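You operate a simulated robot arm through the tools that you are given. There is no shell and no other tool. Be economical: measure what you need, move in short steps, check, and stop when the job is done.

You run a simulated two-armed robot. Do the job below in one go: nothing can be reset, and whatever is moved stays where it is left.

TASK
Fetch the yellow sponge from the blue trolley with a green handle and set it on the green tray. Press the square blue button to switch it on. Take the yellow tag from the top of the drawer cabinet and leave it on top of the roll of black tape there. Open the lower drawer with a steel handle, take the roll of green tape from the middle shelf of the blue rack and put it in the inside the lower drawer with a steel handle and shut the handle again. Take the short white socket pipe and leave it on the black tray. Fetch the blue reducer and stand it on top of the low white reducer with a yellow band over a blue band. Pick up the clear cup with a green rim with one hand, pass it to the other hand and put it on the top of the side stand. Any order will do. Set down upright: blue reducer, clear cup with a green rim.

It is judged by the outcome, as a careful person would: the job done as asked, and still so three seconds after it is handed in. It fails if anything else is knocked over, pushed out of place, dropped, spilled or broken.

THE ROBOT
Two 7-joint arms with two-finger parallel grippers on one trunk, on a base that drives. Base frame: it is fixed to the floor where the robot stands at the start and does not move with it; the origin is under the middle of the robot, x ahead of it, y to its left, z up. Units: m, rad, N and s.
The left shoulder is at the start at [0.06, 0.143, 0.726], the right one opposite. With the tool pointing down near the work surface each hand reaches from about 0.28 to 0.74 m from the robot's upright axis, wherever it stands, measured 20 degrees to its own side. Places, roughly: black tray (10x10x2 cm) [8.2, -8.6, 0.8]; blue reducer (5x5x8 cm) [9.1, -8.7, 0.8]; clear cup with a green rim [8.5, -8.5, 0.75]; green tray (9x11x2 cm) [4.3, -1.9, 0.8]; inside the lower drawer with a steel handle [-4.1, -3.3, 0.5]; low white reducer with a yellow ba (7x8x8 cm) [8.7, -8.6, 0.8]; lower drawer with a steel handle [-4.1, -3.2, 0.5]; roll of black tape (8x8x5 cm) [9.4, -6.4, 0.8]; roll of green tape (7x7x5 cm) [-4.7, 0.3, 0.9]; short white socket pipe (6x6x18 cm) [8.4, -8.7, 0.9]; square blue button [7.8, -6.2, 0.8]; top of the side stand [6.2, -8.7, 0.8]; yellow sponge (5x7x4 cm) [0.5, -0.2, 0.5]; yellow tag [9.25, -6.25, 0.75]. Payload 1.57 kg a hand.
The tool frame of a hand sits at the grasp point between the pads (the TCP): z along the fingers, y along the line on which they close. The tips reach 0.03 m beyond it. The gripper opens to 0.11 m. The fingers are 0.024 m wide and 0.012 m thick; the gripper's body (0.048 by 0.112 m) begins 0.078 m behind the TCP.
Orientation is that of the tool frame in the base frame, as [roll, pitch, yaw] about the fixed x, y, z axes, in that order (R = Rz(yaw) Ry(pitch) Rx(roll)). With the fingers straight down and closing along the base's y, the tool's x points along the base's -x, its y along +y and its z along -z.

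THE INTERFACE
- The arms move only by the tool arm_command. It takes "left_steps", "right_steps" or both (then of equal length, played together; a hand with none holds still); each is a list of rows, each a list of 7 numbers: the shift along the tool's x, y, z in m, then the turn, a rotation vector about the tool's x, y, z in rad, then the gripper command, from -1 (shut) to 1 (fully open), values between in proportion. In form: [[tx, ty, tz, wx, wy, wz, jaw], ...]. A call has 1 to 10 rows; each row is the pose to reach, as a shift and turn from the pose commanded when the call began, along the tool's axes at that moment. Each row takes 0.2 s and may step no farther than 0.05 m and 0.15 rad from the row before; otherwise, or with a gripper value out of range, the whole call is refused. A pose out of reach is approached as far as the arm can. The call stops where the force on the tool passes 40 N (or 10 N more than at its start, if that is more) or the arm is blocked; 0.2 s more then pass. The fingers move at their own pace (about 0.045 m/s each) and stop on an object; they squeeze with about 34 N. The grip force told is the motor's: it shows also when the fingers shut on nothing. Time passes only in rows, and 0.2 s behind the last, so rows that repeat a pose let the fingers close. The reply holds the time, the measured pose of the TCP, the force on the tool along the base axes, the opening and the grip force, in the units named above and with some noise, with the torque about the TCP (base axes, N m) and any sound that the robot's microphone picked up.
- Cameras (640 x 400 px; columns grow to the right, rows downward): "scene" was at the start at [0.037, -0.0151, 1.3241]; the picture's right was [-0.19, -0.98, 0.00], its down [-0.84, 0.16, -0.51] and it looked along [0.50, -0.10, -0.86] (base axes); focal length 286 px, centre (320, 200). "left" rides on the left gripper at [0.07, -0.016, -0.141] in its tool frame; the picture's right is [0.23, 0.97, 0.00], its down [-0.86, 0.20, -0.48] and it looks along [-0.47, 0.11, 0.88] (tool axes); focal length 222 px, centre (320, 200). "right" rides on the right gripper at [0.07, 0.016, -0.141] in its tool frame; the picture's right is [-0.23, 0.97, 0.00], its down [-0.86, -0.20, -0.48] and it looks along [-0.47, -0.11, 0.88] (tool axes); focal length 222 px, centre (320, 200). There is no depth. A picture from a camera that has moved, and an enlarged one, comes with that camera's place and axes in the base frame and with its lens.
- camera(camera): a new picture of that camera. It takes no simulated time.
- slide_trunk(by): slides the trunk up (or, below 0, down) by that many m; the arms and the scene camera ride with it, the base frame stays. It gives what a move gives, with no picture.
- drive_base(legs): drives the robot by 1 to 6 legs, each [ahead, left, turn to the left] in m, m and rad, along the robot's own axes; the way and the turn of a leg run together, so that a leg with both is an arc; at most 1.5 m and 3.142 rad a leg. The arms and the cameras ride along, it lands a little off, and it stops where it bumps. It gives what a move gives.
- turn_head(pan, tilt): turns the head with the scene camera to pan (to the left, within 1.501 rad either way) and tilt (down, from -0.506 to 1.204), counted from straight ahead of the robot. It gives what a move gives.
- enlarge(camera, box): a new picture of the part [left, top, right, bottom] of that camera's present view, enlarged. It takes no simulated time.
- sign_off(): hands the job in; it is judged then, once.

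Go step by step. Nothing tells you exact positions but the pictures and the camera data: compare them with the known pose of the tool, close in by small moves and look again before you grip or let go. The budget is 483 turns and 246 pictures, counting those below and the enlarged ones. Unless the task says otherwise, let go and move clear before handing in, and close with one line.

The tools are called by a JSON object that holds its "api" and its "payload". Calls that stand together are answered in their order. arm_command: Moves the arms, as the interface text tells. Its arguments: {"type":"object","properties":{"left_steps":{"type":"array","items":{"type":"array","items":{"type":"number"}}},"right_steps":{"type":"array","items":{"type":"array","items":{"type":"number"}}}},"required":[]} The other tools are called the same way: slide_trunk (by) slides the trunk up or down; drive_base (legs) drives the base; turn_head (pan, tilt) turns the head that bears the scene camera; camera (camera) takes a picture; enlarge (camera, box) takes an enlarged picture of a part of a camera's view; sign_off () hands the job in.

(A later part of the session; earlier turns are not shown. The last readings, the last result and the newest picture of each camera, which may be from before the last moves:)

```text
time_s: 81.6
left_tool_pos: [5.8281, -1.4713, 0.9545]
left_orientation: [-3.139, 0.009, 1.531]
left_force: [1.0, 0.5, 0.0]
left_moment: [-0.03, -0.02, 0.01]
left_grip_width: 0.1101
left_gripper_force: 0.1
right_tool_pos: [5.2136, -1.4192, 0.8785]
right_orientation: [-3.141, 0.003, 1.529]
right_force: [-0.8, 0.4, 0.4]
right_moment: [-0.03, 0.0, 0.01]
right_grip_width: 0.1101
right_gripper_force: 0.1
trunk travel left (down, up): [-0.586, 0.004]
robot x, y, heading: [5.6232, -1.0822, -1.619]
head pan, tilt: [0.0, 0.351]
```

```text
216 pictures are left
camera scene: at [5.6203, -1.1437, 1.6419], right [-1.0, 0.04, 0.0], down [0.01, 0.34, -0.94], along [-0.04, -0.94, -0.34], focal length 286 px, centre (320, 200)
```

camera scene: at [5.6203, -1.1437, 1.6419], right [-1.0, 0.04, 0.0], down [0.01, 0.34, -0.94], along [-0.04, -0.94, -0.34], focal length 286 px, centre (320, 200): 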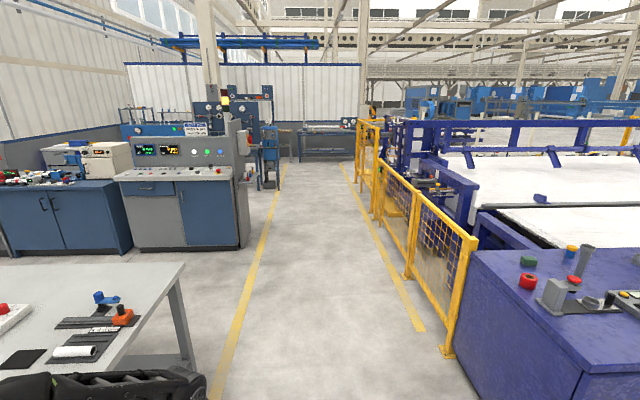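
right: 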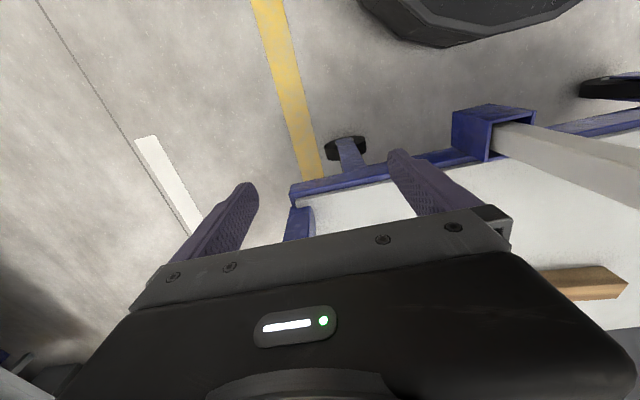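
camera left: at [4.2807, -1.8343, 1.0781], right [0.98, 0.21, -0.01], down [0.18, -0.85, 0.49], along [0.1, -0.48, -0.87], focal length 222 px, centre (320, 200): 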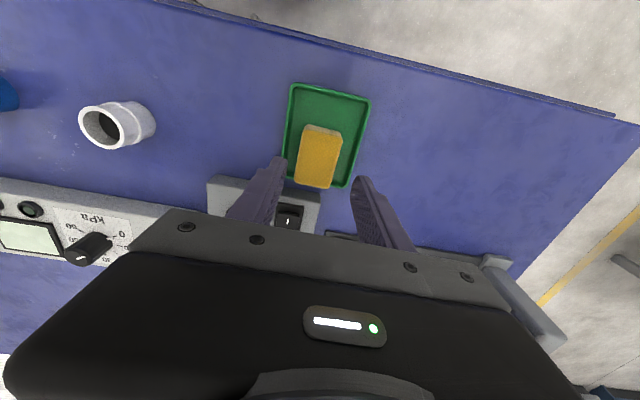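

The aisle is clear. I'll drive on 3 m with a small heading correction.

{"api": "drive_base", "payload": {"legs": [[0, 0, 0.045], [1.5, 0, 0], [1.5, 0, 0]]}}

{"api": "turn_head", "payload": {"pan": 0.6, "tilt": 0.3}}

{"api": "camera", "payload": {"camera": "scene"}}

```text
time_s: 96.5
left_tool_pos: [5.8222, -4.475, 0.9537]
left_orientation: [-3.139, 0.01, 1.563]
left_force: [-0.1, 0.0, -0.3]
left_moment: [0.0, 0.02, -0.01]
left_grip_width: 0.1101
left_gripper_force: 0.1
right_tool_pos: [5.204, -4.4441, 0.8768]
right_orientation: [3.141, 0.002, 1.563]
right_force: [0.3, 0.5, 0.8]
right_moment: [-0.03, 0.01, -0.02]
right_grip_width: 0.1101
right_gripper_force: 0.1
trunk travel left (down, up): [-0.586, 0.004]
robot x, y, heading: [5.6041, -4.0889, -1.58]
head pan, tilt: [0.0, 0.351]
```

```text
time_s: 97.5
left_tool_pos: [5.8212, -4.4748, 0.9547]
left_orientation: [-3.138, 0.01, 1.565]
left_force: [0.8, -0.5, 0.4]
left_moment: [0.05, 0.03, 0.03]
left_grip_width: 0.1101
left_gripper_force: 0.0
right_tool_pos: [5.2035, -4.4435, 0.8773]
right_orientation: [3.141, 0.001, 1.563]
right_force: [0.0, 0.0, -0.1]
right_moment: [-0.01, 0.04, 0.0]
right_grip_width: 0.1101
right_gripper_force: 0.0
trunk travel left (down, up): [-0.586, 0.004]
robot x, y, heading: [5.6056, -4.0882, -1.581]
head pan, tilt: [0.6, 0.3]
```

```text
215 pictures are left
camera scene: at [5.6551, -4.1389, 1.6467], right [-0.83, -0.56, 0.0], down [-0.16, 0.25, -0.96], along [0.53, -0.79, -0.3], focal length 286 px, centre (320, 200)
```

scene: 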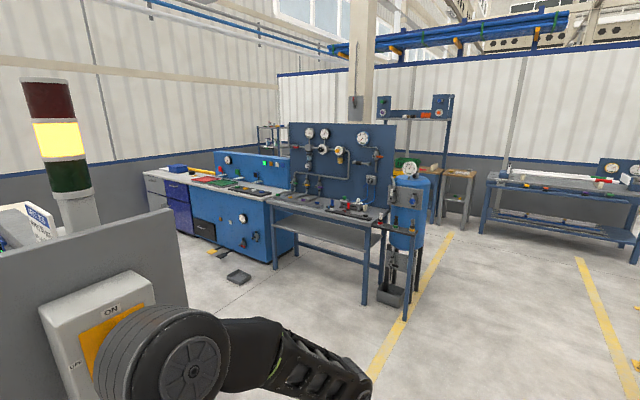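

The bench row with the button console and cabinet lies ahead-left. I'll go on to y≈-5.1 and look to the left.

{"api": "drive_base", "payload": {"legs": [[1.0, 0, 0]]}}

{"api": "turn_head", "payload": {"pan": 1.3, "tilt": 0.4}}

{"api": "camera", "payload": {"camera": "scene"}}

```text
time_s: 102.7
left_tool_pos: [5.8311, -5.4679, 0.955]
left_orientation: [-3.139, 0.011, 1.585]
left_force: [0.2, -0.3, -0.6]
left_moment: [-0.01, -0.01, 0.01]
left_grip_width: 0.1101
left_gripper_force: 0.1
right_tool_pos: [5.2137, -5.4485, 0.8779]
right_orientation: [-3.141, 0.002, 1.586]
right_force: [-0.3, -0.2, 0.1]
right_moment: [0.01, -0.04, 0.0]
right_grip_width: 0.1103
right_gripper_force: 0.0
trunk travel left (down, up): [-0.586, 0.004]
robot x, y, heading: [5.6028, -5.0854, -1.559]
head pan, tilt: [0.6, 0.3]
```

```text
time_s: 103.7
left_tool_pos: [5.8313, -5.4682, 0.9536]
left_orientation: [-3.139, 0.01, 1.586]
left_force: [0.3, -0.1, 0.0]
left_moment: [0.06, 0.03, 0.0]
left_grip_width: 0.1101
left_gripper_force: 0.0
right_tool_pos: [5.2139, -5.4479, 0.8778]
right_orientation: [3.14, 0.002, 1.584]
right_force: [1.0, 0.4, 0.2]
right_moment: [0.01, 0.0, -0.03]
right_grip_width: 0.1099
right_gripper_force: 0.0
trunk travel left (down, up): [-0.586, 0.004]
robot x, y, heading: [5.6044, -5.0858, -1.555]
head pan, tilt: [1.3, 0.4]
```

```text
214 pictures are left
camera scene: at [5.6938, -5.0818, 1.6374], right [-0.26, -0.97, 0.0], down [-0.38, 0.1, -0.92], along [0.89, -0.24, -0.39], focal length 286 px, centre (320, 200)
```

scene: 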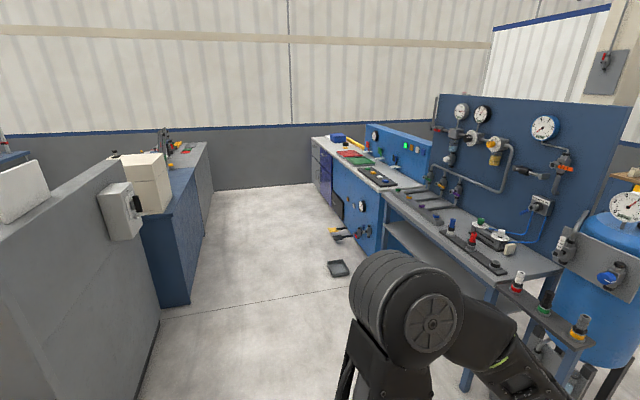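

The corridor (y -4.5 to -6.1) is clear. I'll sidestep in +x while facing the benches, stopping in front of the button console.

{"api": "drive_base", "payload": {"legs": [[0, 0, -0.015], [0, 1.4, 0], [0, 0.7, 0]]}}

{"api": "turn_head", "payload": {"pan": 0.0, "tilt": 0.6}}

{"api": "camera", "payload": {"camera": "scene"}}

```text
time_s: 114.4
left_tool_pos: [7.9047, -5.4503, 0.9552]
left_orientation: [-3.137, 0.01, 1.591]
left_force: [0.6, -0.3, -0.5]
left_moment: [0.0, 0.02, 0.03]
left_grip_width: 0.1101
left_gripper_force: 0.0
right_tool_pos: [7.2872, -5.4328, 0.8792]
right_orientation: [-3.138, 0.001, 1.589]
right_force: [-0.1, -0.2, 0.0]
right_moment: [0.0, 0.01, 0.01]
right_grip_width: 0.1103
right_gripper_force: 0.1
trunk travel left (down, up): [-0.586, 0.004]
robot x, y, heading: [7.6751, -5.0712, -1.556]
head pan, tilt: [1.3, 0.4]
```

```text
time_s: 115.8
left_tool_pos: [7.9063, -5.4503, 0.9552]
left_orientation: [-3.138, 0.01, 1.587]
left_force: [-0.4, 0.2, 0.3]
left_moment: [0.02, 0.01, 0.01]
left_grip_width: 0.1101
left_gripper_force: 0.0
right_tool_pos: [7.2869, -5.4333, 0.8772]
right_orientation: [-3.141, 0.002, 1.59]
right_force: [-0.7, 0.4, -0.6]
right_moment: [0.01, 0.03, 0.02]
right_grip_width: 0.1099
right_gripper_force: 0.1
trunk travel left (down, up): [-0.586, 0.004]
robot x, y, heading: [7.6771, -5.0698, -1.554]
head pan, tilt: [0.0, 0.6]
```

```text
213 pictures are left
camera scene: at [7.6769, -5.13, 1.6192], right [-1.0, -0.02, 0.0], down [-0.01, 0.56, -0.83], along [0.01, -0.82, -0.56], focal length 286 px, centre (320, 200)
```

scene: 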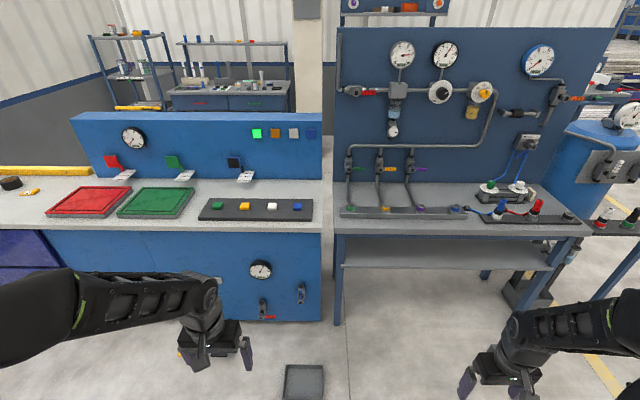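

The blue square button is on the black strip at about [7.80, -6.27]. Let me zoom in.

{"api": "enlarge", "payload": {"camera": "scene", "box": [190, 110, 340, 225]}}

```text
3.48 times, centred on (265, 168) of scene
camera zoom: at [7.6769, -5.13, 1.6192], right [-1.0, -0.02, 0.0], down [-0.01, 0.56, -0.83], along [0.01, -0.82, -0.56], focal length 994 px, centre (511, 313)
```

zoom: 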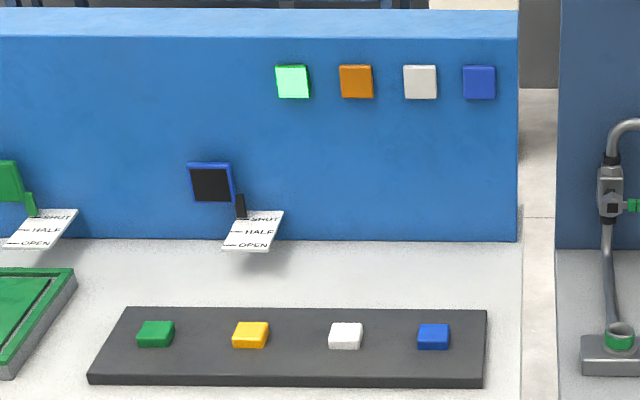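

Pedals on the floor at [7.76, -5.82] block a straight approach. I'll move to x≈8.17 and press with the right hand; first look at the floor from there.

{"api": "drive_base", "payload": {"legs": [[0.2, 0.5, 0]]}}

{"api": "turn_head", "payload": {"pan": -0.2, "tilt": 0.85}}

{"api": "camera", "payload": {"camera": "scene"}}

```text
time_s: 119.0
left_tool_pos: [8.4135, -5.6416, 0.954]
left_orientation: [-3.139, 0.011, 1.585]
left_force: [0.7, -0.3, 1.0]
left_moment: [-0.02, 0.02, 0.01]
left_grip_width: 0.1098
left_gripper_force: 0.0
right_tool_pos: [7.7933, -5.6232, 0.877]
right_orientation: [-3.141, 0.002, 1.588]
right_force: [0.4, -0.4, 0.2]
right_moment: [0.01, 0.0, -0.01]
right_grip_width: 0.1096
right_gripper_force: 0.1
trunk travel left (down, up): [-0.586, 0.004]
robot x, y, heading: [8.1859, -5.2571, -1.558]
head pan, tilt: [0.0, 0.6]
```

```text
time_s: 119.7
left_tool_pos: [8.4121, -5.6422, 0.9541]
left_orientation: [-3.139, 0.011, 1.587]
left_force: [0.8, -0.1, -0.3]
left_moment: [0.02, -0.02, 0.02]
left_grip_width: 0.1099
left_gripper_force: 0.1
right_tool_pos: [7.7939, -5.6229, 0.8773]
right_orientation: [3.14, 0.002, 1.586]
right_force: [0.6, -0.6, -0.3]
right_moment: [0.0, 0.01, 0.01]
right_grip_width: 0.1101
right_gripper_force: 0.0
trunk travel left (down, up): [-0.586, 0.004]
robot x, y, heading: [8.1855, -5.2604, -1.562]
head pan, tilt: [-0.201, 0.85]
```

```text
211 pictures are left
camera scene: at [8.169, -5.3094, 1.5983], right [-0.98, 0.18, 0.0], down [0.14, 0.74, -0.66], along [-0.12, -0.65, -0.75], focal length 286 px, centre (320, 200)
```

scene: 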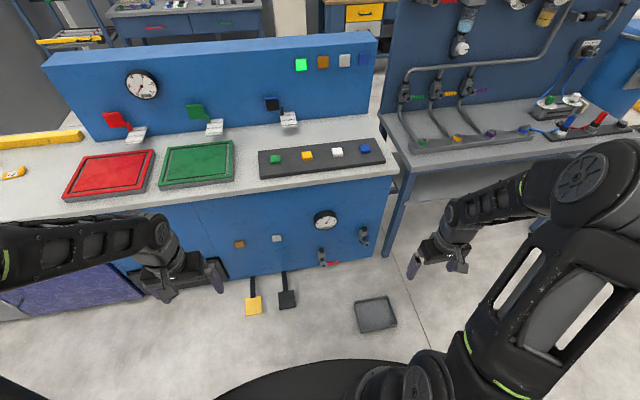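

I'll edge forward to about y=-5.55, keeping clear of the floor tray and the pedals.

{"api": "drive_base", "payload": {"legs": [[0.28, -0.03, 0]]}}

{"api": "turn_head", "payload": {"pan": -0.3, "tilt": 0.9}}

{"api": "camera", "payload": {"camera": "scene"}}

```text
time_s: 121.7
left_tool_pos: [8.3839, -5.9244, 0.9544]
left_orientation: [-3.138, 0.01, 1.582]
left_force: [0.6, 0.2, 0.5]
left_moment: [0.02, 0.02, 0.04]
left_grip_width: 0.11
left_gripper_force: 0.1
right_tool_pos: [7.7657, -5.9031, 0.8781]
right_orientation: [3.14, 0.001, 1.583]
right_force: [-0.3, -0.5, -0.8]
right_moment: [0.03, 0.03, 0.01]
right_grip_width: 0.11
right_gripper_force: 0.0
trunk travel left (down, up): [-0.586, 0.004]
robot x, y, heading: [8.1558, -5.5429, -1.556]
head pan, tilt: [-0.201, 0.85]
```

```text
time_s: 122.4
left_tool_pos: [8.3827, -5.9246, 0.9546]
left_orientation: [-3.138, 0.011, 1.581]
left_force: [0.2, -0.1, -0.4]
left_moment: [-0.02, 0.0, -0.02]
left_grip_width: 0.1101
left_gripper_force: 0.0
right_tool_pos: [7.7655, -5.9024, 0.8788]
right_orientation: [3.141, 0.003, 1.582]
right_force: [-0.6, -0.5, 0.6]
right_moment: [-0.01, 0.02, 0.02]
right_grip_width: 0.1099
right_gripper_force: 0.1
trunk travel left (down, up): [-0.586, 0.004]
robot x, y, heading: [8.1573, -5.5409, -1.562]
head pan, tilt: [-0.3, 0.901]
```

```text
210 pictures are left
camera scene: at [8.1356, -5.5857, 1.5944], right [-0.96, 0.29, 0.0], down [0.22, 0.75, -0.62], along [-0.18, -0.6, -0.78], focal length 286 px, centre (320, 200)
```

scene: 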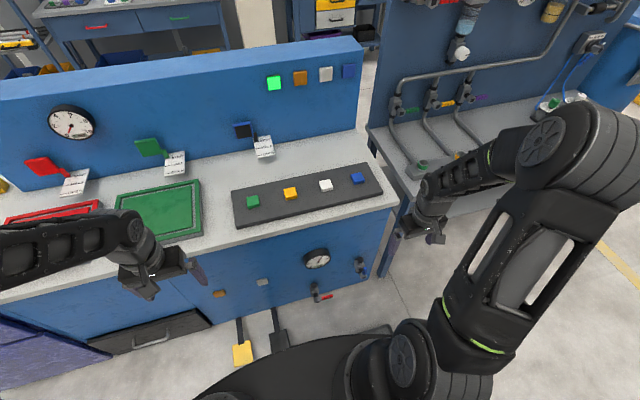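

The button is near [7.785, -6.263, 0.8]. I'll close the right gripper, extend over it with a forward tilt for reach, and check.

{"api": "arm_command", "payload": {"right_steps": [[-0.045, 0, -0.02, 0, -0.15, 0, -1], [-0.09, 0.005, -0.03, 0, -0.3, 0, -1], [-0.135, 0.01, -0.03, 0, -0.45, 0, -1], [-0.18, 0.015, -0.03, 0, -0.6, 0, -1], [-0.22, 0.02, -0.03, 0, -0.6, 0, -1], [-0.26, 0.02, -0.03, 0, -0.6, 0, -1], [-0.3, 0.02, -0.03, 0, -0.6, 0, -1], [-0.33, 0.02, -0.03, 0, -0.6, 0, -1], [-0.33, 0.02, -0.03, 0, -0.6, 0, -1]]}}

{"api": "camera", "payload": {"camera": "right"}}

{"api": "camera", "payload": {"camera": "scene"}}

```text
time_s: 124.4
left_tool_pos: [8.3838, -5.9236, 0.9547]
left_orientation: [-3.138, 0.009, 1.581]
left_force: [0.1, -0.1, -0.2]
left_moment: [0.02, -0.03, -0.04]
left_grip_width: 0.1102
left_gripper_force: 0.2
right_tool_pos: [7.791, -6.2335, 0.9088]
right_orientation: [-3.14, 0.603, 1.582]
right_force: [0.3, -0.1, 0.1]
right_moment: [-0.01, 0.03, 0.01]
right_grip_width: 0.0
right_gripper_force: 21.2
trunk travel left (down, up): [-0.586, 0.004]
robot x, y, heading: [8.1547, -5.5429, -1.562]
head pan, tilt: [-0.3, 0.901]
```

```text
209 pictures are left
camera right: at [7.8044, -6.0951, 0.9856], right [0.98, -0.18, 0.13], down [-0.19, -0.44, 0.88], along [-0.1, -0.88, -0.46], focal length 222 px, centre (320, 200)
```

right: 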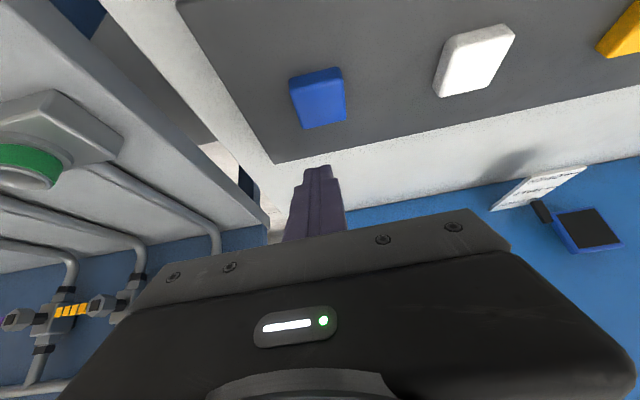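

```text
208 pictures are left
camera scene: at [8.1356, -5.5856, 1.5944], right [-0.96, 0.29, 0.0], down [0.22, 0.75, -0.62], along [-0.18, -0.6, -0.78], focal length 286 px, centre (320, 200)
```

scene: 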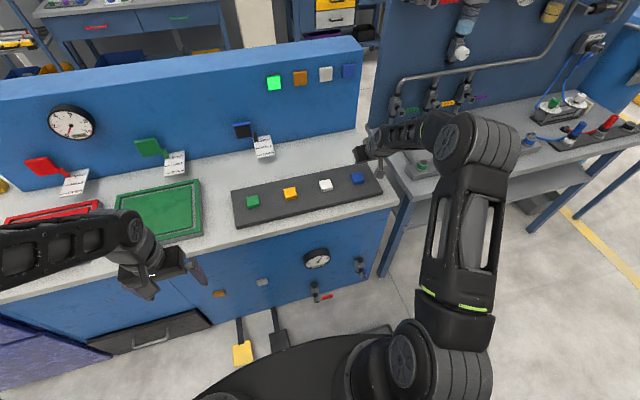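

Reach is fine. The button is just under the fingertip; descending vertically part way and checking.

{"api": "arm_command", "payload": {"right_steps": [[0.02, 0.007, 0.013, 0, 0, 0, -1], [0.034, 0.007, 0.037, 0, 0, 0, -1], [0.034, 0.007, 0.037, 0, 0, 0, -1]]}}

{"api": "camera", "payload": {"camera": "right"}}

{"api": "enlarge", "payload": {"camera": "scene", "box": [280, 120, 420, 220]}}

```text
time_s: 125.2
left_tool_pos: [8.3848, -5.9227, 0.9555]
left_orientation: [-3.136, 0.011, 1.582]
left_force: [0.6, -0.6, 0.6]
left_moment: [0.01, 0.02, 0.01]
left_grip_width: 0.1101
left_gripper_force: 0.1
right_tool_pos: [7.7954, -6.2263, 0.8598]
right_orientation: [-3.141, 0.607, 1.584]
right_force: [0.1, -1.3, 10.6]
right_moment: [-0.12, 0.03, -0.08]
right_grip_width: 0.0
right_gripper_force: 21.8
trunk travel left (down, up): [-0.586, 0.004]
robot x, y, heading: [8.1575, -5.5415, -1.561]
head pan, tilt: [-0.3, 0.901]
heard: click
```

```text
207 pictures are left
camera right: at [7.8109, -6.0883, 0.937], right [0.98, -0.18, 0.13], down [-0.19, -0.43, 0.88], along [-0.1, -0.88, -0.46], focal length 222 px, centre (320, 200)
```

right: 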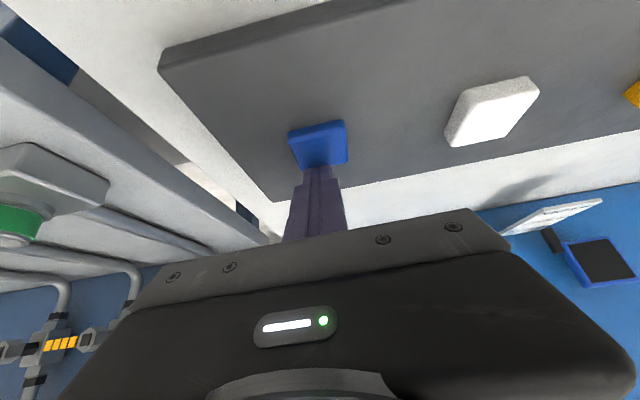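

```text
4.00 times, centred on (350, 170) of scene
camera zoom: at [8.1362, -5.5848, 1.5946], right [-0.96, 0.29, 0.0], down [0.22, 0.75, -0.62], along [-0.18, -0.6, -0.78], focal length 1143 px, centre (200, 320)
```

zoom: 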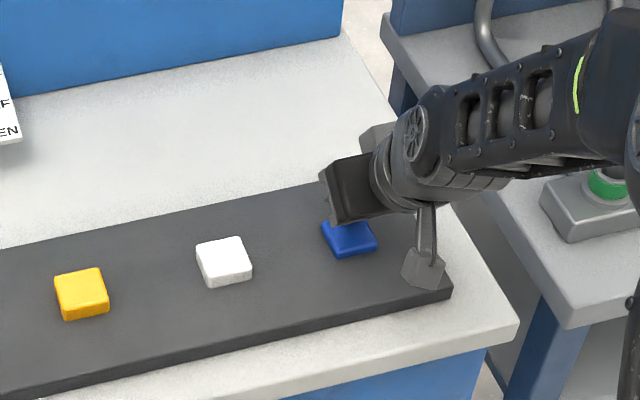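

A click was heard. I'll lift off and check the lamp.

{"api": "arm_command", "payload": {"right_steps": [[-0.023, 0, -0.033, 0, 0, 0, -1], [-0.045, 0, -0.066, 0, 0, 0, -1], [-0.045, 0, -0.066, 0, 0, 0, -1]]}}

{"api": "enlarge", "payload": {"camera": "scene", "box": [200, 50, 400, 220]}}

```text
time_s: 126.0
left_tool_pos: [8.3844, -5.9242, 0.954]
left_orientation: [-3.138, 0.01, 1.58]
left_force: [-0.2, 0.0, 0.3]
left_moment: [0.01, 0.04, 0.01]
left_grip_width: 0.1099
left_gripper_force: 0.0
right_tool_pos: [7.7962, -6.2251, 0.9374]
right_orientation: [-3.141, 0.6, 1.582]
right_force: [0.7, -0.1, -0.9]
right_moment: [-0.01, 0.02, 0.04]
right_grip_width: 0.0
right_gripper_force: 21.5
trunk travel left (down, up): [-0.586, 0.004]
robot x, y, heading: [8.1546, -5.5443, -1.562]
head pan, tilt: [-0.3, 0.901]
```

```text
2.35 times, centred on (300, 135) of scene
camera zoom: at [8.1356, -5.5862, 1.5943], right [-0.96, 0.29, 0.0], down [0.22, 0.75, -0.62], along [-0.18, -0.59, -0.78], focal length 672 px, centre (367, 353)
```

zoom: 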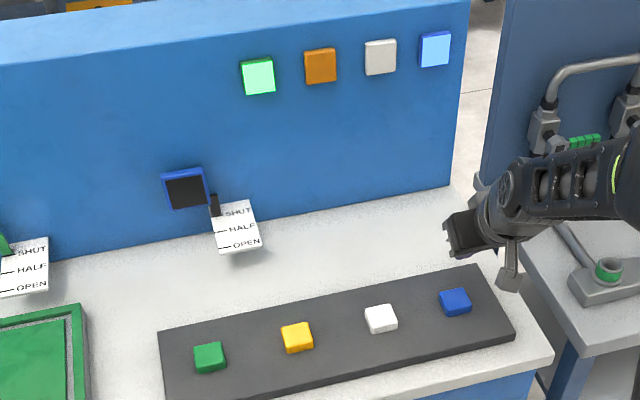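

The blue lamp is lit. I'll retract and move along to the drawer cabinet near x≈9.3.

{"api": "arm_command", "payload": {"right_steps": [[0.035, 0, -0.024, 0, 0.1, 0, 0], [0.07, 0, -0.048, 0, 0.2, 0, 1], [0.105, 0, -0.072, 0, 0.3, 0, 1], [0.14, 0, -0.096, 0, 0.4, 0, 1], [0.175, 0, -0.12, 0, 0.5, 0, 1], [0.21, 0, -0.144, 0, 0.6, 0, 1], [0.245, 0, -0.168, 0, 0.6, 0, 1]]}}

{"api": "drive_base", "payload": {"legs": [[-0.35, 0, 0], [0, 1.1, 0]]}}

{"api": "turn_head", "payload": {"pan": 0.0, "tilt": 0.7}}

{"api": "camera", "payload": {"camera": "scene"}}

```text
time_s: 127.6
left_tool_pos: [8.3832, -5.9219, 0.9554]
left_orientation: [-3.138, 0.012, 1.58]
left_force: [-0.2, 0.2, 0.8]
left_moment: [-0.04, 0.0, 0.0]
left_grip_width: 0.1099
left_gripper_force: 0.0
right_tool_pos: [7.794, -5.9254, 0.938]
right_orientation: [-3.142, 0.003, 1.582]
right_force: [-1.5, 0.0, 0.2]
right_moment: [-0.02, -0.01, 0.02]
right_grip_width: 0.1101
right_gripper_force: 0.0
trunk travel left (down, up): [-0.586, 0.004]
robot x, y, heading: [8.1555, -5.5428, -1.561]
head pan, tilt: [-0.3, 0.901]
```

```text
time_s: 135.1
left_tool_pos: [9.4741, -5.5809, 0.9542]
left_orientation: [-3.138, 0.011, 1.564]
left_force: [0.4, 0.6, -0.1]
left_moment: [-0.01, 0.01, 0.01]
left_grip_width: 0.1102
left_gripper_force: 0.0
right_tool_pos: [8.884, -5.5734, 0.9375]
right_orientation: [-3.14, 0.001, 1.565]
right_force: [0.0, 0.2, -0.2]
right_moment: [-0.04, 0.05, -0.02]
right_grip_width: 0.1099
right_gripper_force: 0.1
trunk travel left (down, up): [-0.586, 0.004]
robot x, y, heading: [9.2531, -5.1945, -1.579]
head pan, tilt: [-0.3, 0.901]
```

```text
time_s: 135.9
left_tool_pos: [9.474, -5.5821, 0.9554]
left_orientation: [-3.139, 0.011, 1.564]
left_force: [-0.3, 0.0, -0.1]
left_moment: [-0.04, 0.01, 0.0]
left_grip_width: 0.1103
left_gripper_force: 0.1
right_tool_pos: [8.8839, -5.5738, 0.9374]
right_orientation: [3.14, 0.002, 1.564]
right_force: [0.7, -1.0, 0.3]
right_moment: [0.01, -0.01, -0.01]
right_grip_width: 0.1099
right_gripper_force: 0.1
trunk travel left (down, up): [-0.586, 0.004]
robot x, y, heading: [9.2556, -5.194, -1.579]
head pan, tilt: [0.0, 0.7]
```

```text
204 pictures are left
camera scene: at [9.2545, -5.252, 1.6105], right [-1.0, 0.01, 0.0], down [0.01, 0.64, -0.76], along [-0.01, -0.76, -0.64], focal length 286 px, centre (320, 200)
```

scene: 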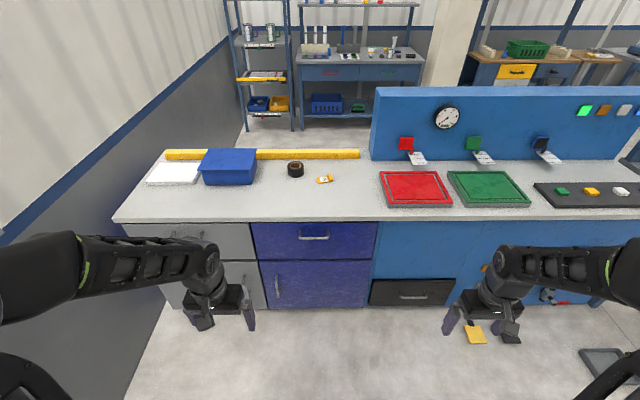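

I see the yellow tag and the black tape roll on the cabinet top. Zoom in for details.

{"api": "enlarge", "payload": {"camera": "scene", "box": [260, 140, 360, 200]}}

```text
6.40 times, centred on (310, 170) of scene
camera zoom: at [9.2545, -5.252, 1.6105], right [-1.0, 0.01, 0.0], down [0.01, 0.64, -0.76], along [-0.01, -0.76, -0.64], focal length 1828 px, centre (384, 392)
```

zoom: 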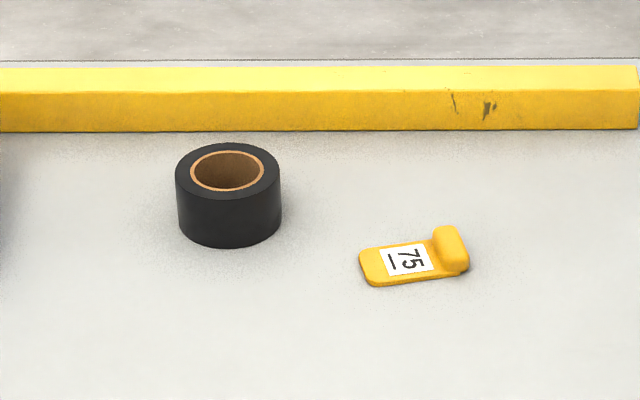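

The tag is ~8 cm long with a raised ridge; its axis is rotated about 0.26 rad. I'll drive closer so the right hand can grip the ridge.

{"api": "drive_base", "payload": {"legs": [[0.46, 0.1, 0]]}}

{"api": "turn_head", "payload": {"pan": -0.05, "tilt": 0.95}}

{"api": "camera", "payload": {"camera": "scene"}}

{"api": "camera", "payload": {"camera": "right"}}

```text
time_s: 138.7
left_tool_pos: [9.5693, -6.0457, 0.9548]
left_orientation: [-3.138, 0.009, 1.566]
left_force: [-0.4, 0.3, 0.2]
left_moment: [0.02, 0.0, 0.01]
left_grip_width: 0.1101
left_gripper_force: 0.1
right_tool_pos: [8.9804, -6.0399, 0.937]
right_orientation: [3.141, 0.004, 1.567]
right_force: [-0.2, -0.4, -0.2]
right_moment: [0.06, -0.02, 0.01]
right_grip_width: 0.1099
right_gripper_force: 0.0
trunk travel left (down, up): [-0.586, 0.004]
robot x, y, heading: [9.3512, -5.6567, -1.577]
head pan, tilt: [0.0, 0.7]
```

```text
time_s: 139.4
left_tool_pos: [9.5692, -6.0449, 0.9544]
left_orientation: [-3.137, 0.011, 1.568]
left_force: [0.1, 0.7, -0.4]
left_moment: [0.02, -0.02, 0.04]
left_grip_width: 0.1102
left_gripper_force: 0.2
right_tool_pos: [8.9791, -6.0379, 0.938]
right_orientation: [3.141, 0.002, 1.566]
right_force: [0.9, 0.0, -0.5]
right_moment: [0.02, -0.01, -0.01]
right_grip_width: 0.1102
right_gripper_force: 0.0
trunk travel left (down, up): [-0.586, 0.004]
robot x, y, heading: [9.3517, -5.6602, -1.574]
head pan, tilt: [-0.051, 0.949]
```

```text
202 pictures are left
camera scene: at [9.3452, -5.7037, 1.5908], right [-1.0, 0.06, 0.0], down [0.05, 0.81, -0.58], along [-0.03, -0.58, -0.81], focal length 286 px, centre (320, 200)
```

scene: 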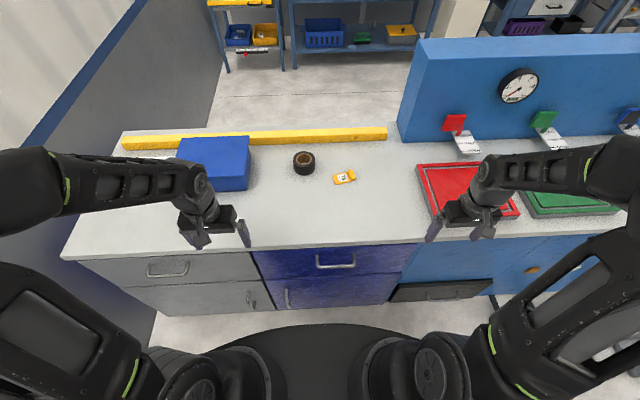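

```text
201 pictures are left
camera right: at [8.9959, -5.969, 1.0787], right [0.97, -0.23, 0.0], down [-0.2, -0.85, 0.48], along [-0.11, -0.47, -0.88], focal length 222 px, centre (320, 200)
```

right: 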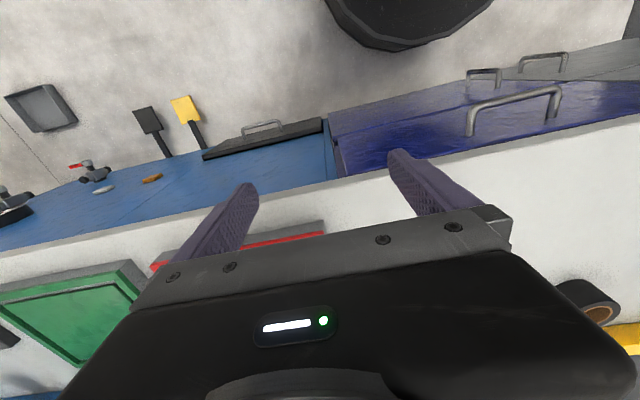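

The ridge is near [9.195, -6.347]. Moving the right hand above it with yaw.

{"api": "arm_command", "payload": {"right_steps": [[-0.03, 0.03, 0, 0, 0, 0, 1], [-0.06, 0.06, 0, 0, 0, 0, 1], [-0.095, 0.09, 0, 0, 0, 0, 1], [-0.13, 0.12, 0, 0, 0, 0, 1], [-0.165, 0.15, 0, 0, 0, -0.1, 1], [-0.2, 0.18, 0, 0, 0, -0.2, 1], [-0.235, 0.205, 0, 0, 0, -0.26, 1], [-0.27, 0.213, 0, 0, 0, -0.26, 1], [-0.295, 0.213, 0, 0, 0, -0.26, 1], [-0.295, 0.213, 0, 0, 0, -0.26, 1]]}}

{"api": "camera", "payload": {"camera": "right"}}

```text
time_s: 141.7
left_tool_pos: [9.5703, -6.0438, 0.9543]
left_orientation: [-3.138, 0.009, 1.567]
left_force: [-1.1, -0.1, 0.1]
left_moment: [0.01, -0.01, -0.02]
left_grip_width: 0.1102
left_gripper_force: 0.1
right_tool_pos: [9.1904, -6.334, 0.9361]
right_orientation: [-3.141, -0.001, 1.828]
right_force: [0.6, 0.3, -0.5]
right_moment: [-0.04, 0.0, -0.01]
right_grip_width: 0.1103
right_gripper_force: 0.2
trunk travel left (down, up): [-0.586, 0.004]
robot x, y, heading: [9.3474, -5.6546, -1.575]
head pan, tilt: [-0.051, 0.949]
```

```text
200 pictures are left
camera right: at [9.1888, -6.2627, 1.0778], right [1.0, 0.03, 0.0], down [0.02, -0.88, 0.48], along [0.01, -0.48, -0.88], focal length 222 px, centre (320, 200)
```

right: 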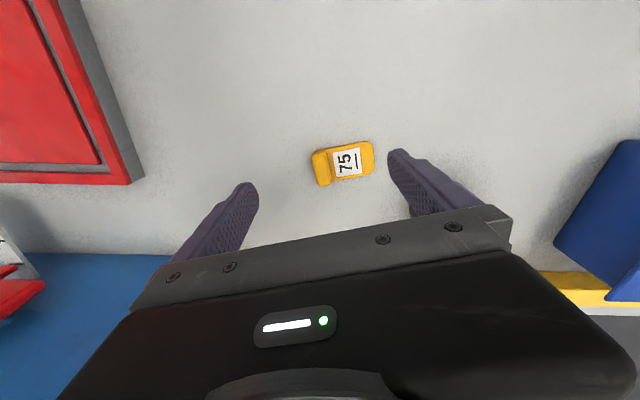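

Tag surface ≈0.80; ridge at about [9.193, -6.359]. Descending.

{"api": "arm_command", "payload": {"right_steps": [[-0.025, -0.003, 0.02, 0, 0, 0.03, 0.6], [-0.025, -0.003, 0.05, 0, 0, 0.03, 0.2], [-0.025, -0.003, 0.07, 0, 0, 0.03, 0.2], [-0.025, -0.003, 0.07, 0, 0, 0.03, 0.2]]}}

{"api": "camera", "payload": {"camera": "right"}}

{"api": "enlarge", "payload": {"camera": "scene", "box": [290, 130, 390, 200]}}

```text
time_s: 142.7
left_tool_pos: [9.5697, -6.0449, 0.9537]
left_orientation: [-3.137, 0.011, 1.567]
left_force: [0.4, 0.2, -0.3]
left_moment: [-0.01, -0.01, -0.02]
left_grip_width: 0.1099
left_gripper_force: 0.0
right_tool_pos: [9.1942, -6.3591, 0.8681]
right_orientation: [-3.139, 0.003, 1.797]
right_force: [0.4, -0.5, 0.1]
right_moment: [-0.02, -0.02, 0.02]
right_grip_width: 0.066
right_gripper_force: 0.1
trunk travel left (down, up): [-0.586, 0.004]
robot x, y, heading: [9.3489, -5.6617, -1.576]
head pan, tilt: [-0.051, 0.949]
```

```text
199 pictures are left
camera right: at [9.1939, -6.2876, 1.009], right [1.0, 0.0, 0.0], down [0.0, -0.88, 0.48], along [0.0, -0.48, -0.88], focal length 222 px, centre (320, 200)
```

right: 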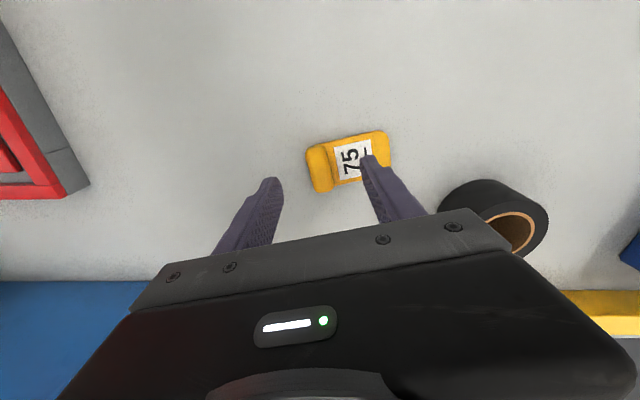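

```text
5.71 times, centred on (340, 165) of scene
camera zoom: at [9.3451, -5.7033, 1.5908], right [-1.0, 0.06, 0.0], down [0.05, 0.81, -0.58], along [-0.03, -0.58, -0.81], focal length 1632 px, centre (206, 400)
```

zoom: 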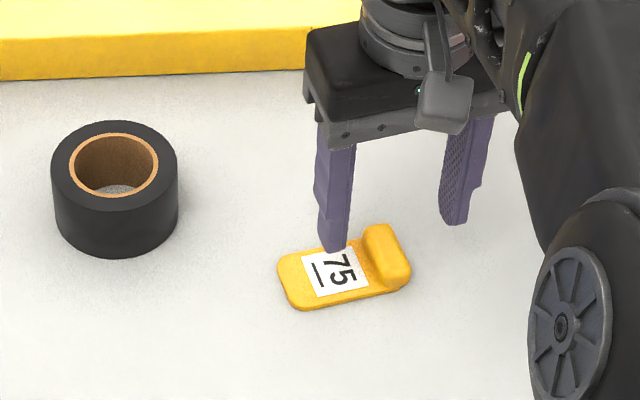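

Aligned with the ridge. Descend so the tips are just above the plate, then close.

{"api": "arm_command", "payload": {"right_steps": [[0, 0, 0.015, 0, 0, 0, 0.2], [0, 0, 0.026, 0, 0, 0, 0.2], [0, 0, 0.026, 0, 0, 0, -1], [0, 0, 0.026, 0, 0, 0, -1], [0, 0, 0.026, 0, 0, 0, -1], [0, 0, 0.026, 0, 0, 0, -1]]}}

{"api": "camera", "payload": {"camera": "right"}}

{"api": "enlarge", "payload": {"camera": "scene", "box": [290, 130, 390, 200]}}

```text
time_s: 144.1
left_tool_pos: [9.5701, -6.0445, 0.955]
left_orientation: [-3.136, 0.01, 1.566]
left_force: [0.0, -1.0, -0.2]
left_moment: [0.01, -0.01, -0.02]
left_grip_width: 0.1103
left_gripper_force: 0.1
right_tool_pos: [9.1947, -6.3597, 0.8418]
right_orientation: [-3.139, 0.002, 1.796]
right_force: [0.0, -0.4, 0.3]
right_moment: [0.03, 0.0, -0.01]
right_grip_width: 0.0188
right_gripper_force: 23.8
trunk travel left (down, up): [-0.586, 0.004]
robot x, y, heading: [9.3466, -5.6617, -1.571]
head pan, tilt: [-0.051, 0.949]
```

```text
197 pictures are left
camera right: at [9.1937, -6.2884, 0.9832], right [1.0, 0.0, 0.0], down [0.0, -0.88, 0.48], along [0.0, -0.48, -0.88], focal length 222 px, centre (320, 200)
```

right: 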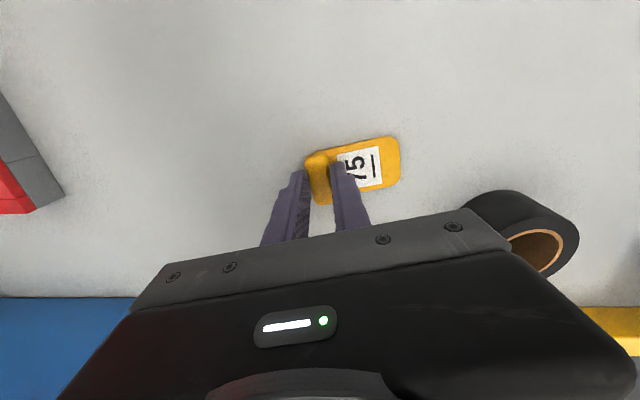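

```text
5.71 times, centred on (340, 165) of scene
camera zoom: at [9.3452, -5.7038, 1.5908], right [-1.0, 0.06, 0.0], down [0.05, 0.81, -0.58], along [-0.03, -0.58, -0.81], focal length 1632 px, centre (206, 400)
```

zoom: 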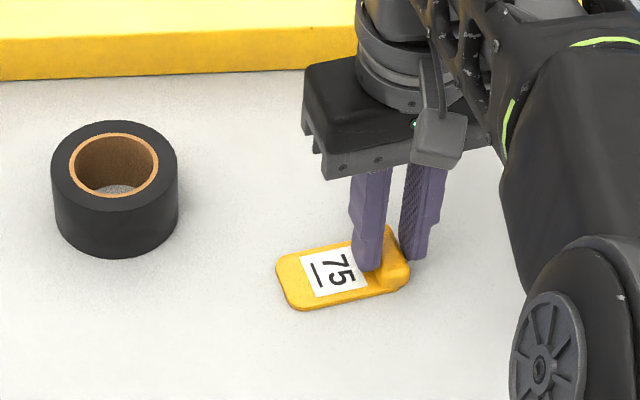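

Gripped on the ridge. Lift, carry over the tape roll at about [9.361, -6.417], and check before lowering.

{"api": "arm_command", "payload": {"right_steps": [[0, 0, -0.04, 0, 0, 0, -1], [0, 0, -0.08, 0, 0, 0, -1], [-0.03, 0.035, -0.08, 0, 0, 0, -1], [-0.06, 0.07, -0.08, 0, 0, 0, -1], [-0.08, 0.1, -0.08, 0, 0, 0, -1], [-0.093, 0.12, -0.08, 0, 0, 0, -1], [-0.093, 0.12, -0.08, 0, 0, 0, -1]]}}

{"api": "camera", "payload": {"camera": "right"}}

{"api": "enlarge", "payload": {"camera": "scene", "box": [260, 110, 360, 200]}}

```text
time_s: 145.7
left_tool_pos: [9.57, -6.0448, 0.9535]
left_orientation: [-3.138, 0.01, 1.565]
left_force: [0.0, -0.6, -0.1]
left_moment: [0.04, 0.0, 0.0]
left_grip_width: 0.1102
left_gripper_force: 0.0
right_tool_pos: [9.3091, -6.3421, 0.9175]
right_orientation: [-3.139, 0.006, 1.795]
right_force: [0.6, 0.8, -0.7]
right_moment: [-0.01, 0.04, 0.03]
right_grip_width: 0.0187
right_gripper_force: 32.9
right hand out of reach, approached as far as the arm can: row 3, 4, 5, 6, 7
trunk travel left (down, up): [-0.586, 0.004]
robot x, y, heading: [9.349, -5.6557, -1.577]
head pan, tilt: [-0.051, 0.949]
```

```text
195 pictures are left
camera right: at [9.3099, -6.271, 1.0597], right [1.0, 0.0, 0.0], down [0.0, -0.88, 0.48], along [0.0, -0.48, -0.88], focal length 222 px, centre (320, 200)
```

right: 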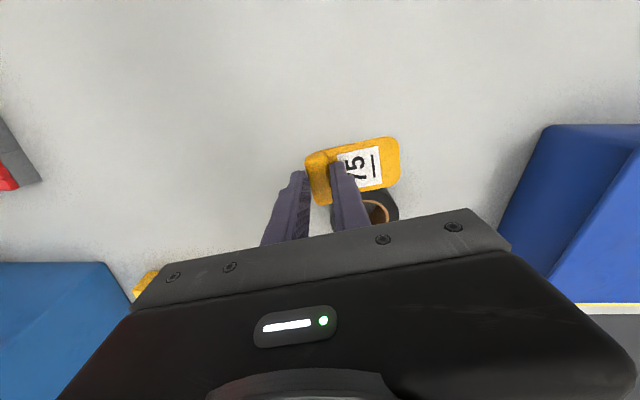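

```text
4.44 times, centred on (310, 155) of scene
camera zoom: at [9.3459, -5.7039, 1.5908], right [-1.0, 0.06, 0.0], down [0.05, 0.81, -0.58], along [-0.03, -0.58, -0.81], focal length 1270 px, centre (364, 400)
```

zoom: 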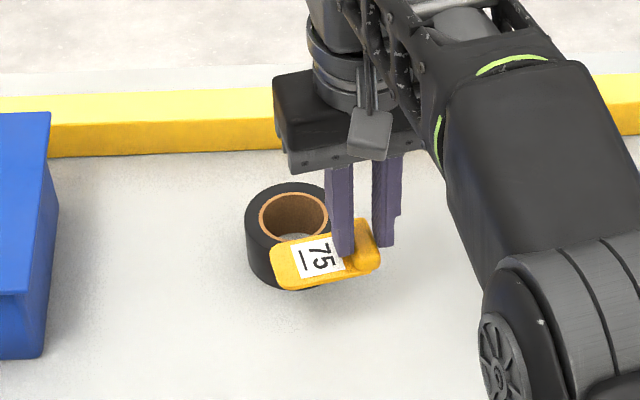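

The reach falls ~8 cm short. I'll retract the hand, move the base slightly forward and left with a small left turn to bring the right shoulder closer.

{"api": "arm_command", "payload": {"right_steps": [[0.04, -0.01, -0.01, 0, 0, 0, -1], [0.08, -0.02, -0.02, 0, 0, 0, -1], [0.12, -0.03, -0.03, 0, 0, 0, -1], [0.15, -0.04, -0.03, 0, 0, 0, -1]]}}

{"api": "drive_base", "payload": {"legs": [[0.0, 0.06, 0.3], [0.055, 0, 0]]}}

{"api": "camera", "payload": {"camera": "scene"}}

```text
time_s: 146.7
left_tool_pos: [9.5692, -6.0447, 0.9544]
left_orientation: [-3.139, 0.01, 1.567]
left_force: [1.5, 0.0, 0.5]
left_moment: [0.0, 0.0, 0.02]
left_grip_width: 0.1097
left_gripper_force: 0.1
right_tool_pos: [9.2345, -6.2067, 0.9494]
right_orientation: [-3.14, 0.003, 1.797]
right_force: [-0.3, 0.2, -0.5]
right_moment: [-0.04, 0.0, 0.01]
right_grip_width: 0.0189
right_gripper_force: 33.4
trunk travel left (down, up): [-0.586, 0.004]
robot x, y, heading: [9.35, -5.6555, -1.574]
head pan, tilt: [-0.051, 0.949]
```

```text
time_s: 148.6
left_tool_pos: [9.7491, -6.0077, 0.9537]
left_orientation: [-3.139, 0.009, 1.866]
left_force: [0.1, -0.7, 0.1]
left_moment: [0.03, 0.01, 0.0]
left_grip_width: 0.11
left_gripper_force: 0.1
right_tool_pos: [9.477, -6.2613, 0.9478]
right_orientation: [-3.141, -0.001, 2.095]
right_force: [0.2, -0.9, -0.3]
right_moment: [0.02, 0.03, 0.01]
right_grip_width: 0.0188
right_gripper_force: 32.7
trunk travel left (down, up): [-0.586, 0.004]
robot x, y, heading: [9.4249, -5.7039, -1.278]
head pan, tilt: [-0.051, 0.949]
```

```text
193 pictures are left
camera scene: at [9.4346, -5.7494, 1.5907], right [-0.97, -0.24, 0.0], down [-0.2, 0.79, -0.58], along [0.14, -0.56, -0.81], focal length 286 px, centre (320, 200)
```

scene: 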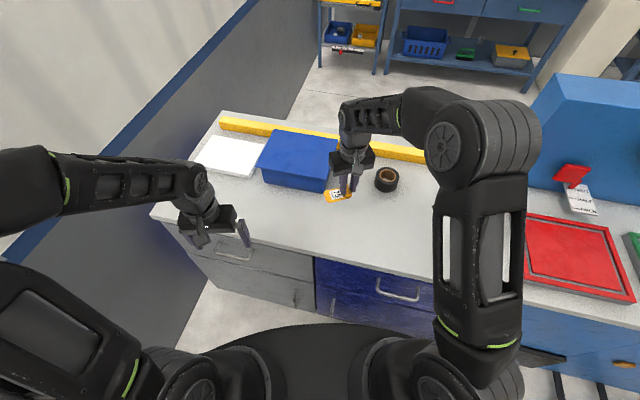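

The target should be reachable now. Move the tag in -x first (away from the blue box), then forward over the roll.

{"api": "arm_command", "payload": {"right_steps": [[0.023, -0.04, 0, 0, 0, 0, -1], [0.046, -0.08, 0, 0, 0, 0, -1], [0.07, -0.122, 0, 0, 0, 0, -1], [0.034, -0.143, 0, 0, 0, 0, -1], [-0.002, -0.164, 0, 0, 0, 0, -1], [-0.039, -0.185, 0, 0, 0, 0, -1], [-0.077, -0.207, 0, 0, 0, 0, -1], [-0.077, -0.207, 0, 0, 0, 0, -1]]}}

{"api": "camera", "payload": {"camera": "right"}}

{"api": "enlarge", "payload": {"camera": "scene", "box": [320, 120, 450, 220]}}

```text
time_s: 150.4
left_tool_pos: [9.7482, -6.0064, 0.9543]
left_orientation: [-3.137, 0.01, 1.866]
left_force: [-0.2, -0.1, -0.3]
left_moment: [-0.02, -0.05, 0.02]
left_grip_width: 0.1099
left_gripper_force: 0.1
right_tool_pos: [9.3369, -6.4314, 0.9501]
right_orientation: [-3.141, 0.001, 2.096]
right_force: [0.2, 0.9, -0.1]
right_moment: [-0.03, 0.02, 0.02]
right_grip_width: 0.0185
right_gripper_force: 33.1
trunk travel left (down, up): [-0.586, 0.004]
robot x, y, heading: [9.4244, -5.706, -1.275]
head pan, tilt: [-0.051, 0.949]
```

```text
192 pictures are left
camera right: at [9.316, -6.3617, 1.0917], right [0.96, 0.29, 0.0], down [0.26, -0.84, 0.48], along [0.14, -0.46, -0.88], focal length 222 px, centre (320, 200)
```

right: 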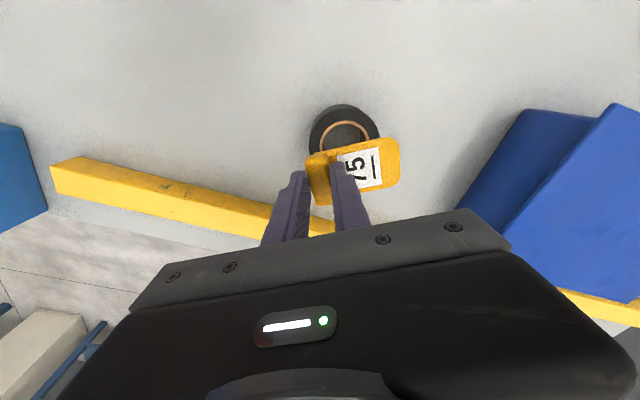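

```text
4.00 times, centred on (385, 170) of scene
camera zoom: at [9.4338, -5.7462, 1.5908], right [-0.97, -0.24, 0.0], down [-0.2, 0.79, -0.58], along [0.14, -0.57, -0.81], focal length 1143 px, centre (60, 320)
```

zoom: 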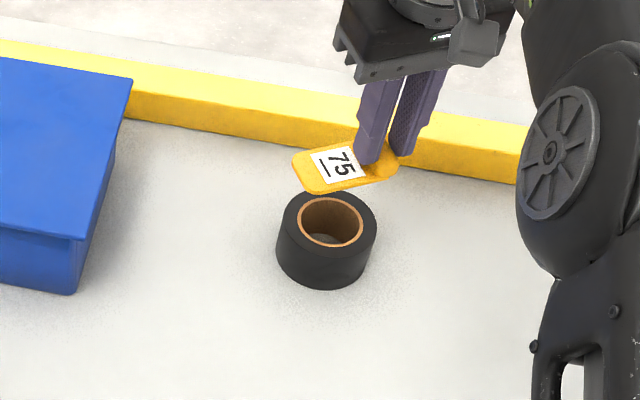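

Aligned over the roll. Lowering gently to contact.

{"api": "arm_command", "payload": {"right_steps": [[0, 0, 0.03, 0, 0, 0, -1], [0, 0, 0.045, 0, 0, 0, -1], [0, 0, 0.05, 0, 0, 0, -1], [0, 0, 0.055, 0, 0, 0, -1], [0, 0, 0.059, 0, 0, 0, -1], [0, 0, 0.059, 0, 0, 0, -1]]}}

{"api": "enlarge", "payload": {"camera": "scene", "box": [320, 120, 450, 220]}}

```text
time_s: 151.8
left_tool_pos: [9.7494, -6.0067, 0.9543]
left_orientation: [-3.139, 0.011, 1.866]
left_force: [0.6, -0.9, -0.7]
left_moment: [-0.01, 0.0, 0.02]
left_grip_width: 0.11
left_gripper_force: 0.0
right_tool_pos: [9.337, -6.4294, 0.8915]
right_orientation: [3.141, 0.0, 2.097]
right_force: [0.3, -0.1, -0.6]
right_moment: [-0.03, 0.01, -0.03]
right_grip_width: 0.0187
right_gripper_force: 33.2
trunk travel left (down, up): [-0.586, 0.004]
robot x, y, heading: [9.4289, -5.7039, -1.276]
head pan, tilt: [-0.051, 0.949]
```

```text
4.00 times, centred on (385, 170) of scene
camera zoom: at [9.4338, -5.7472, 1.5908], right [-0.97, -0.24, 0.0], down [-0.2, 0.79, -0.58], along [0.14, -0.56, -0.81], focal length 1143 px, centre (60, 320)
```

zoom: 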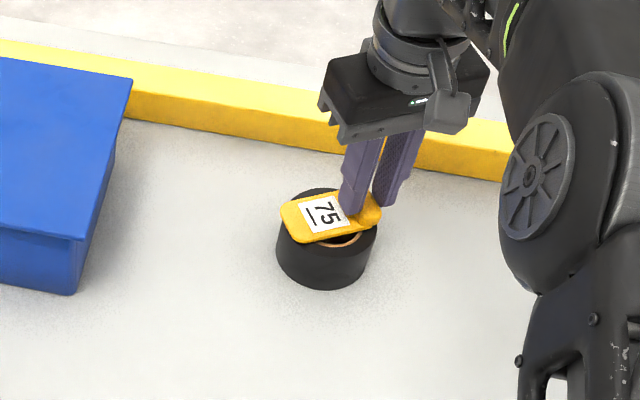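

Nearly touching; continue by millimetres.

{"api": "arm_command", "payload": {"right_steps": [[0, 0, 0.002, 0, 0, 0, -1], [0, 0, 0.004, 0, 0, 0, -1], [0, 0, 0.004, 0, 0, 0, -1]]}}

```text
time_s: 152.6
left_tool_pos: [9.7492, -6.0067, 0.9549]
left_orientation: [-3.138, 0.011, 1.867]
left_force: [-0.5, 0.2, -0.2]
left_moment: [0.0, 0.0, -0.04]
left_grip_width: 0.11
left_gripper_force: 0.1
right_tool_pos: [9.3369, -6.4307, 0.8864]
right_orientation: [-3.139, 0.004, 2.094]
right_force: [0.2, 0.0, 4.5]
right_moment: [-0.03, -0.06, 0.02]
right_grip_width: 0.0187
right_gripper_force: 33.1
trunk travel left (down, up): [-0.586, 0.004]
robot x, y, heading: [9.4219, -5.706, -1.276]
head pan, tilt: [-0.051, 0.949]
```

Contact. Release and lift straight up.

{"api": "arm_command", "payload": {"right_steps": [[0, 0, 0, 0, 0, 0, -0.4], [0, 0, 0, 0, 0, 0, -0.2], [0, 0, 0, 0, 0, 0, -0.2], [0, 0, -0.03, 0, 0, 0, -0.2], [0, 0, -0.07, 0, 0, 0, -0.2], [0.04, 0.02, -0.08, 0, 0, 0, 0], [0.08, 0.02, -0.08, 0, 0, 0, 0.5], [0.12, 0.02, -0.08, 0, 0, 0, 1], [0.16, 0.02, -0.08, 0, 0, 0, 1]]}}

{"api": "enlarge", "payload": {"camera": "scene", "box": [320, 120, 450, 220]}}

```text
time_s: 154.6
left_tool_pos: [9.7479, -6.0069, 0.9549]
left_orientation: [-3.14, 0.011, 1.865]
left_force: [-0.6, -0.2, -0.3]
left_moment: [-0.02, 0.03, -0.01]
left_grip_width: 0.1099
left_gripper_force: 0.0
right_tool_pos: [9.2745, -6.2802, 0.968]
right_orientation: [-3.139, 0.001, 2.093]
right_force: [0.6, -0.2, -0.7]
right_moment: [-0.04, -0.04, 0.0]
right_grip_width: 0.11
right_gripper_force: 0.0
trunk travel left (down, up): [-0.586, 0.004]
robot x, y, heading: [9.4224, -5.7039, -1.277]
head pan, tilt: [-0.051, 0.949]
```

```text
4.00 times, centred on (385, 170) of scene
camera zoom: at [9.4332, -5.7463, 1.5908], right [-0.97, -0.24, 0.0], down [-0.2, 0.79, -0.58], along [0.14, -0.57, -0.81], focal length 1143 px, centre (60, 320)
```

zoom: 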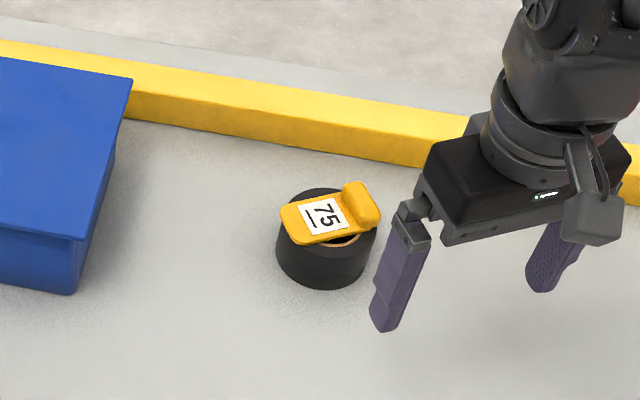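

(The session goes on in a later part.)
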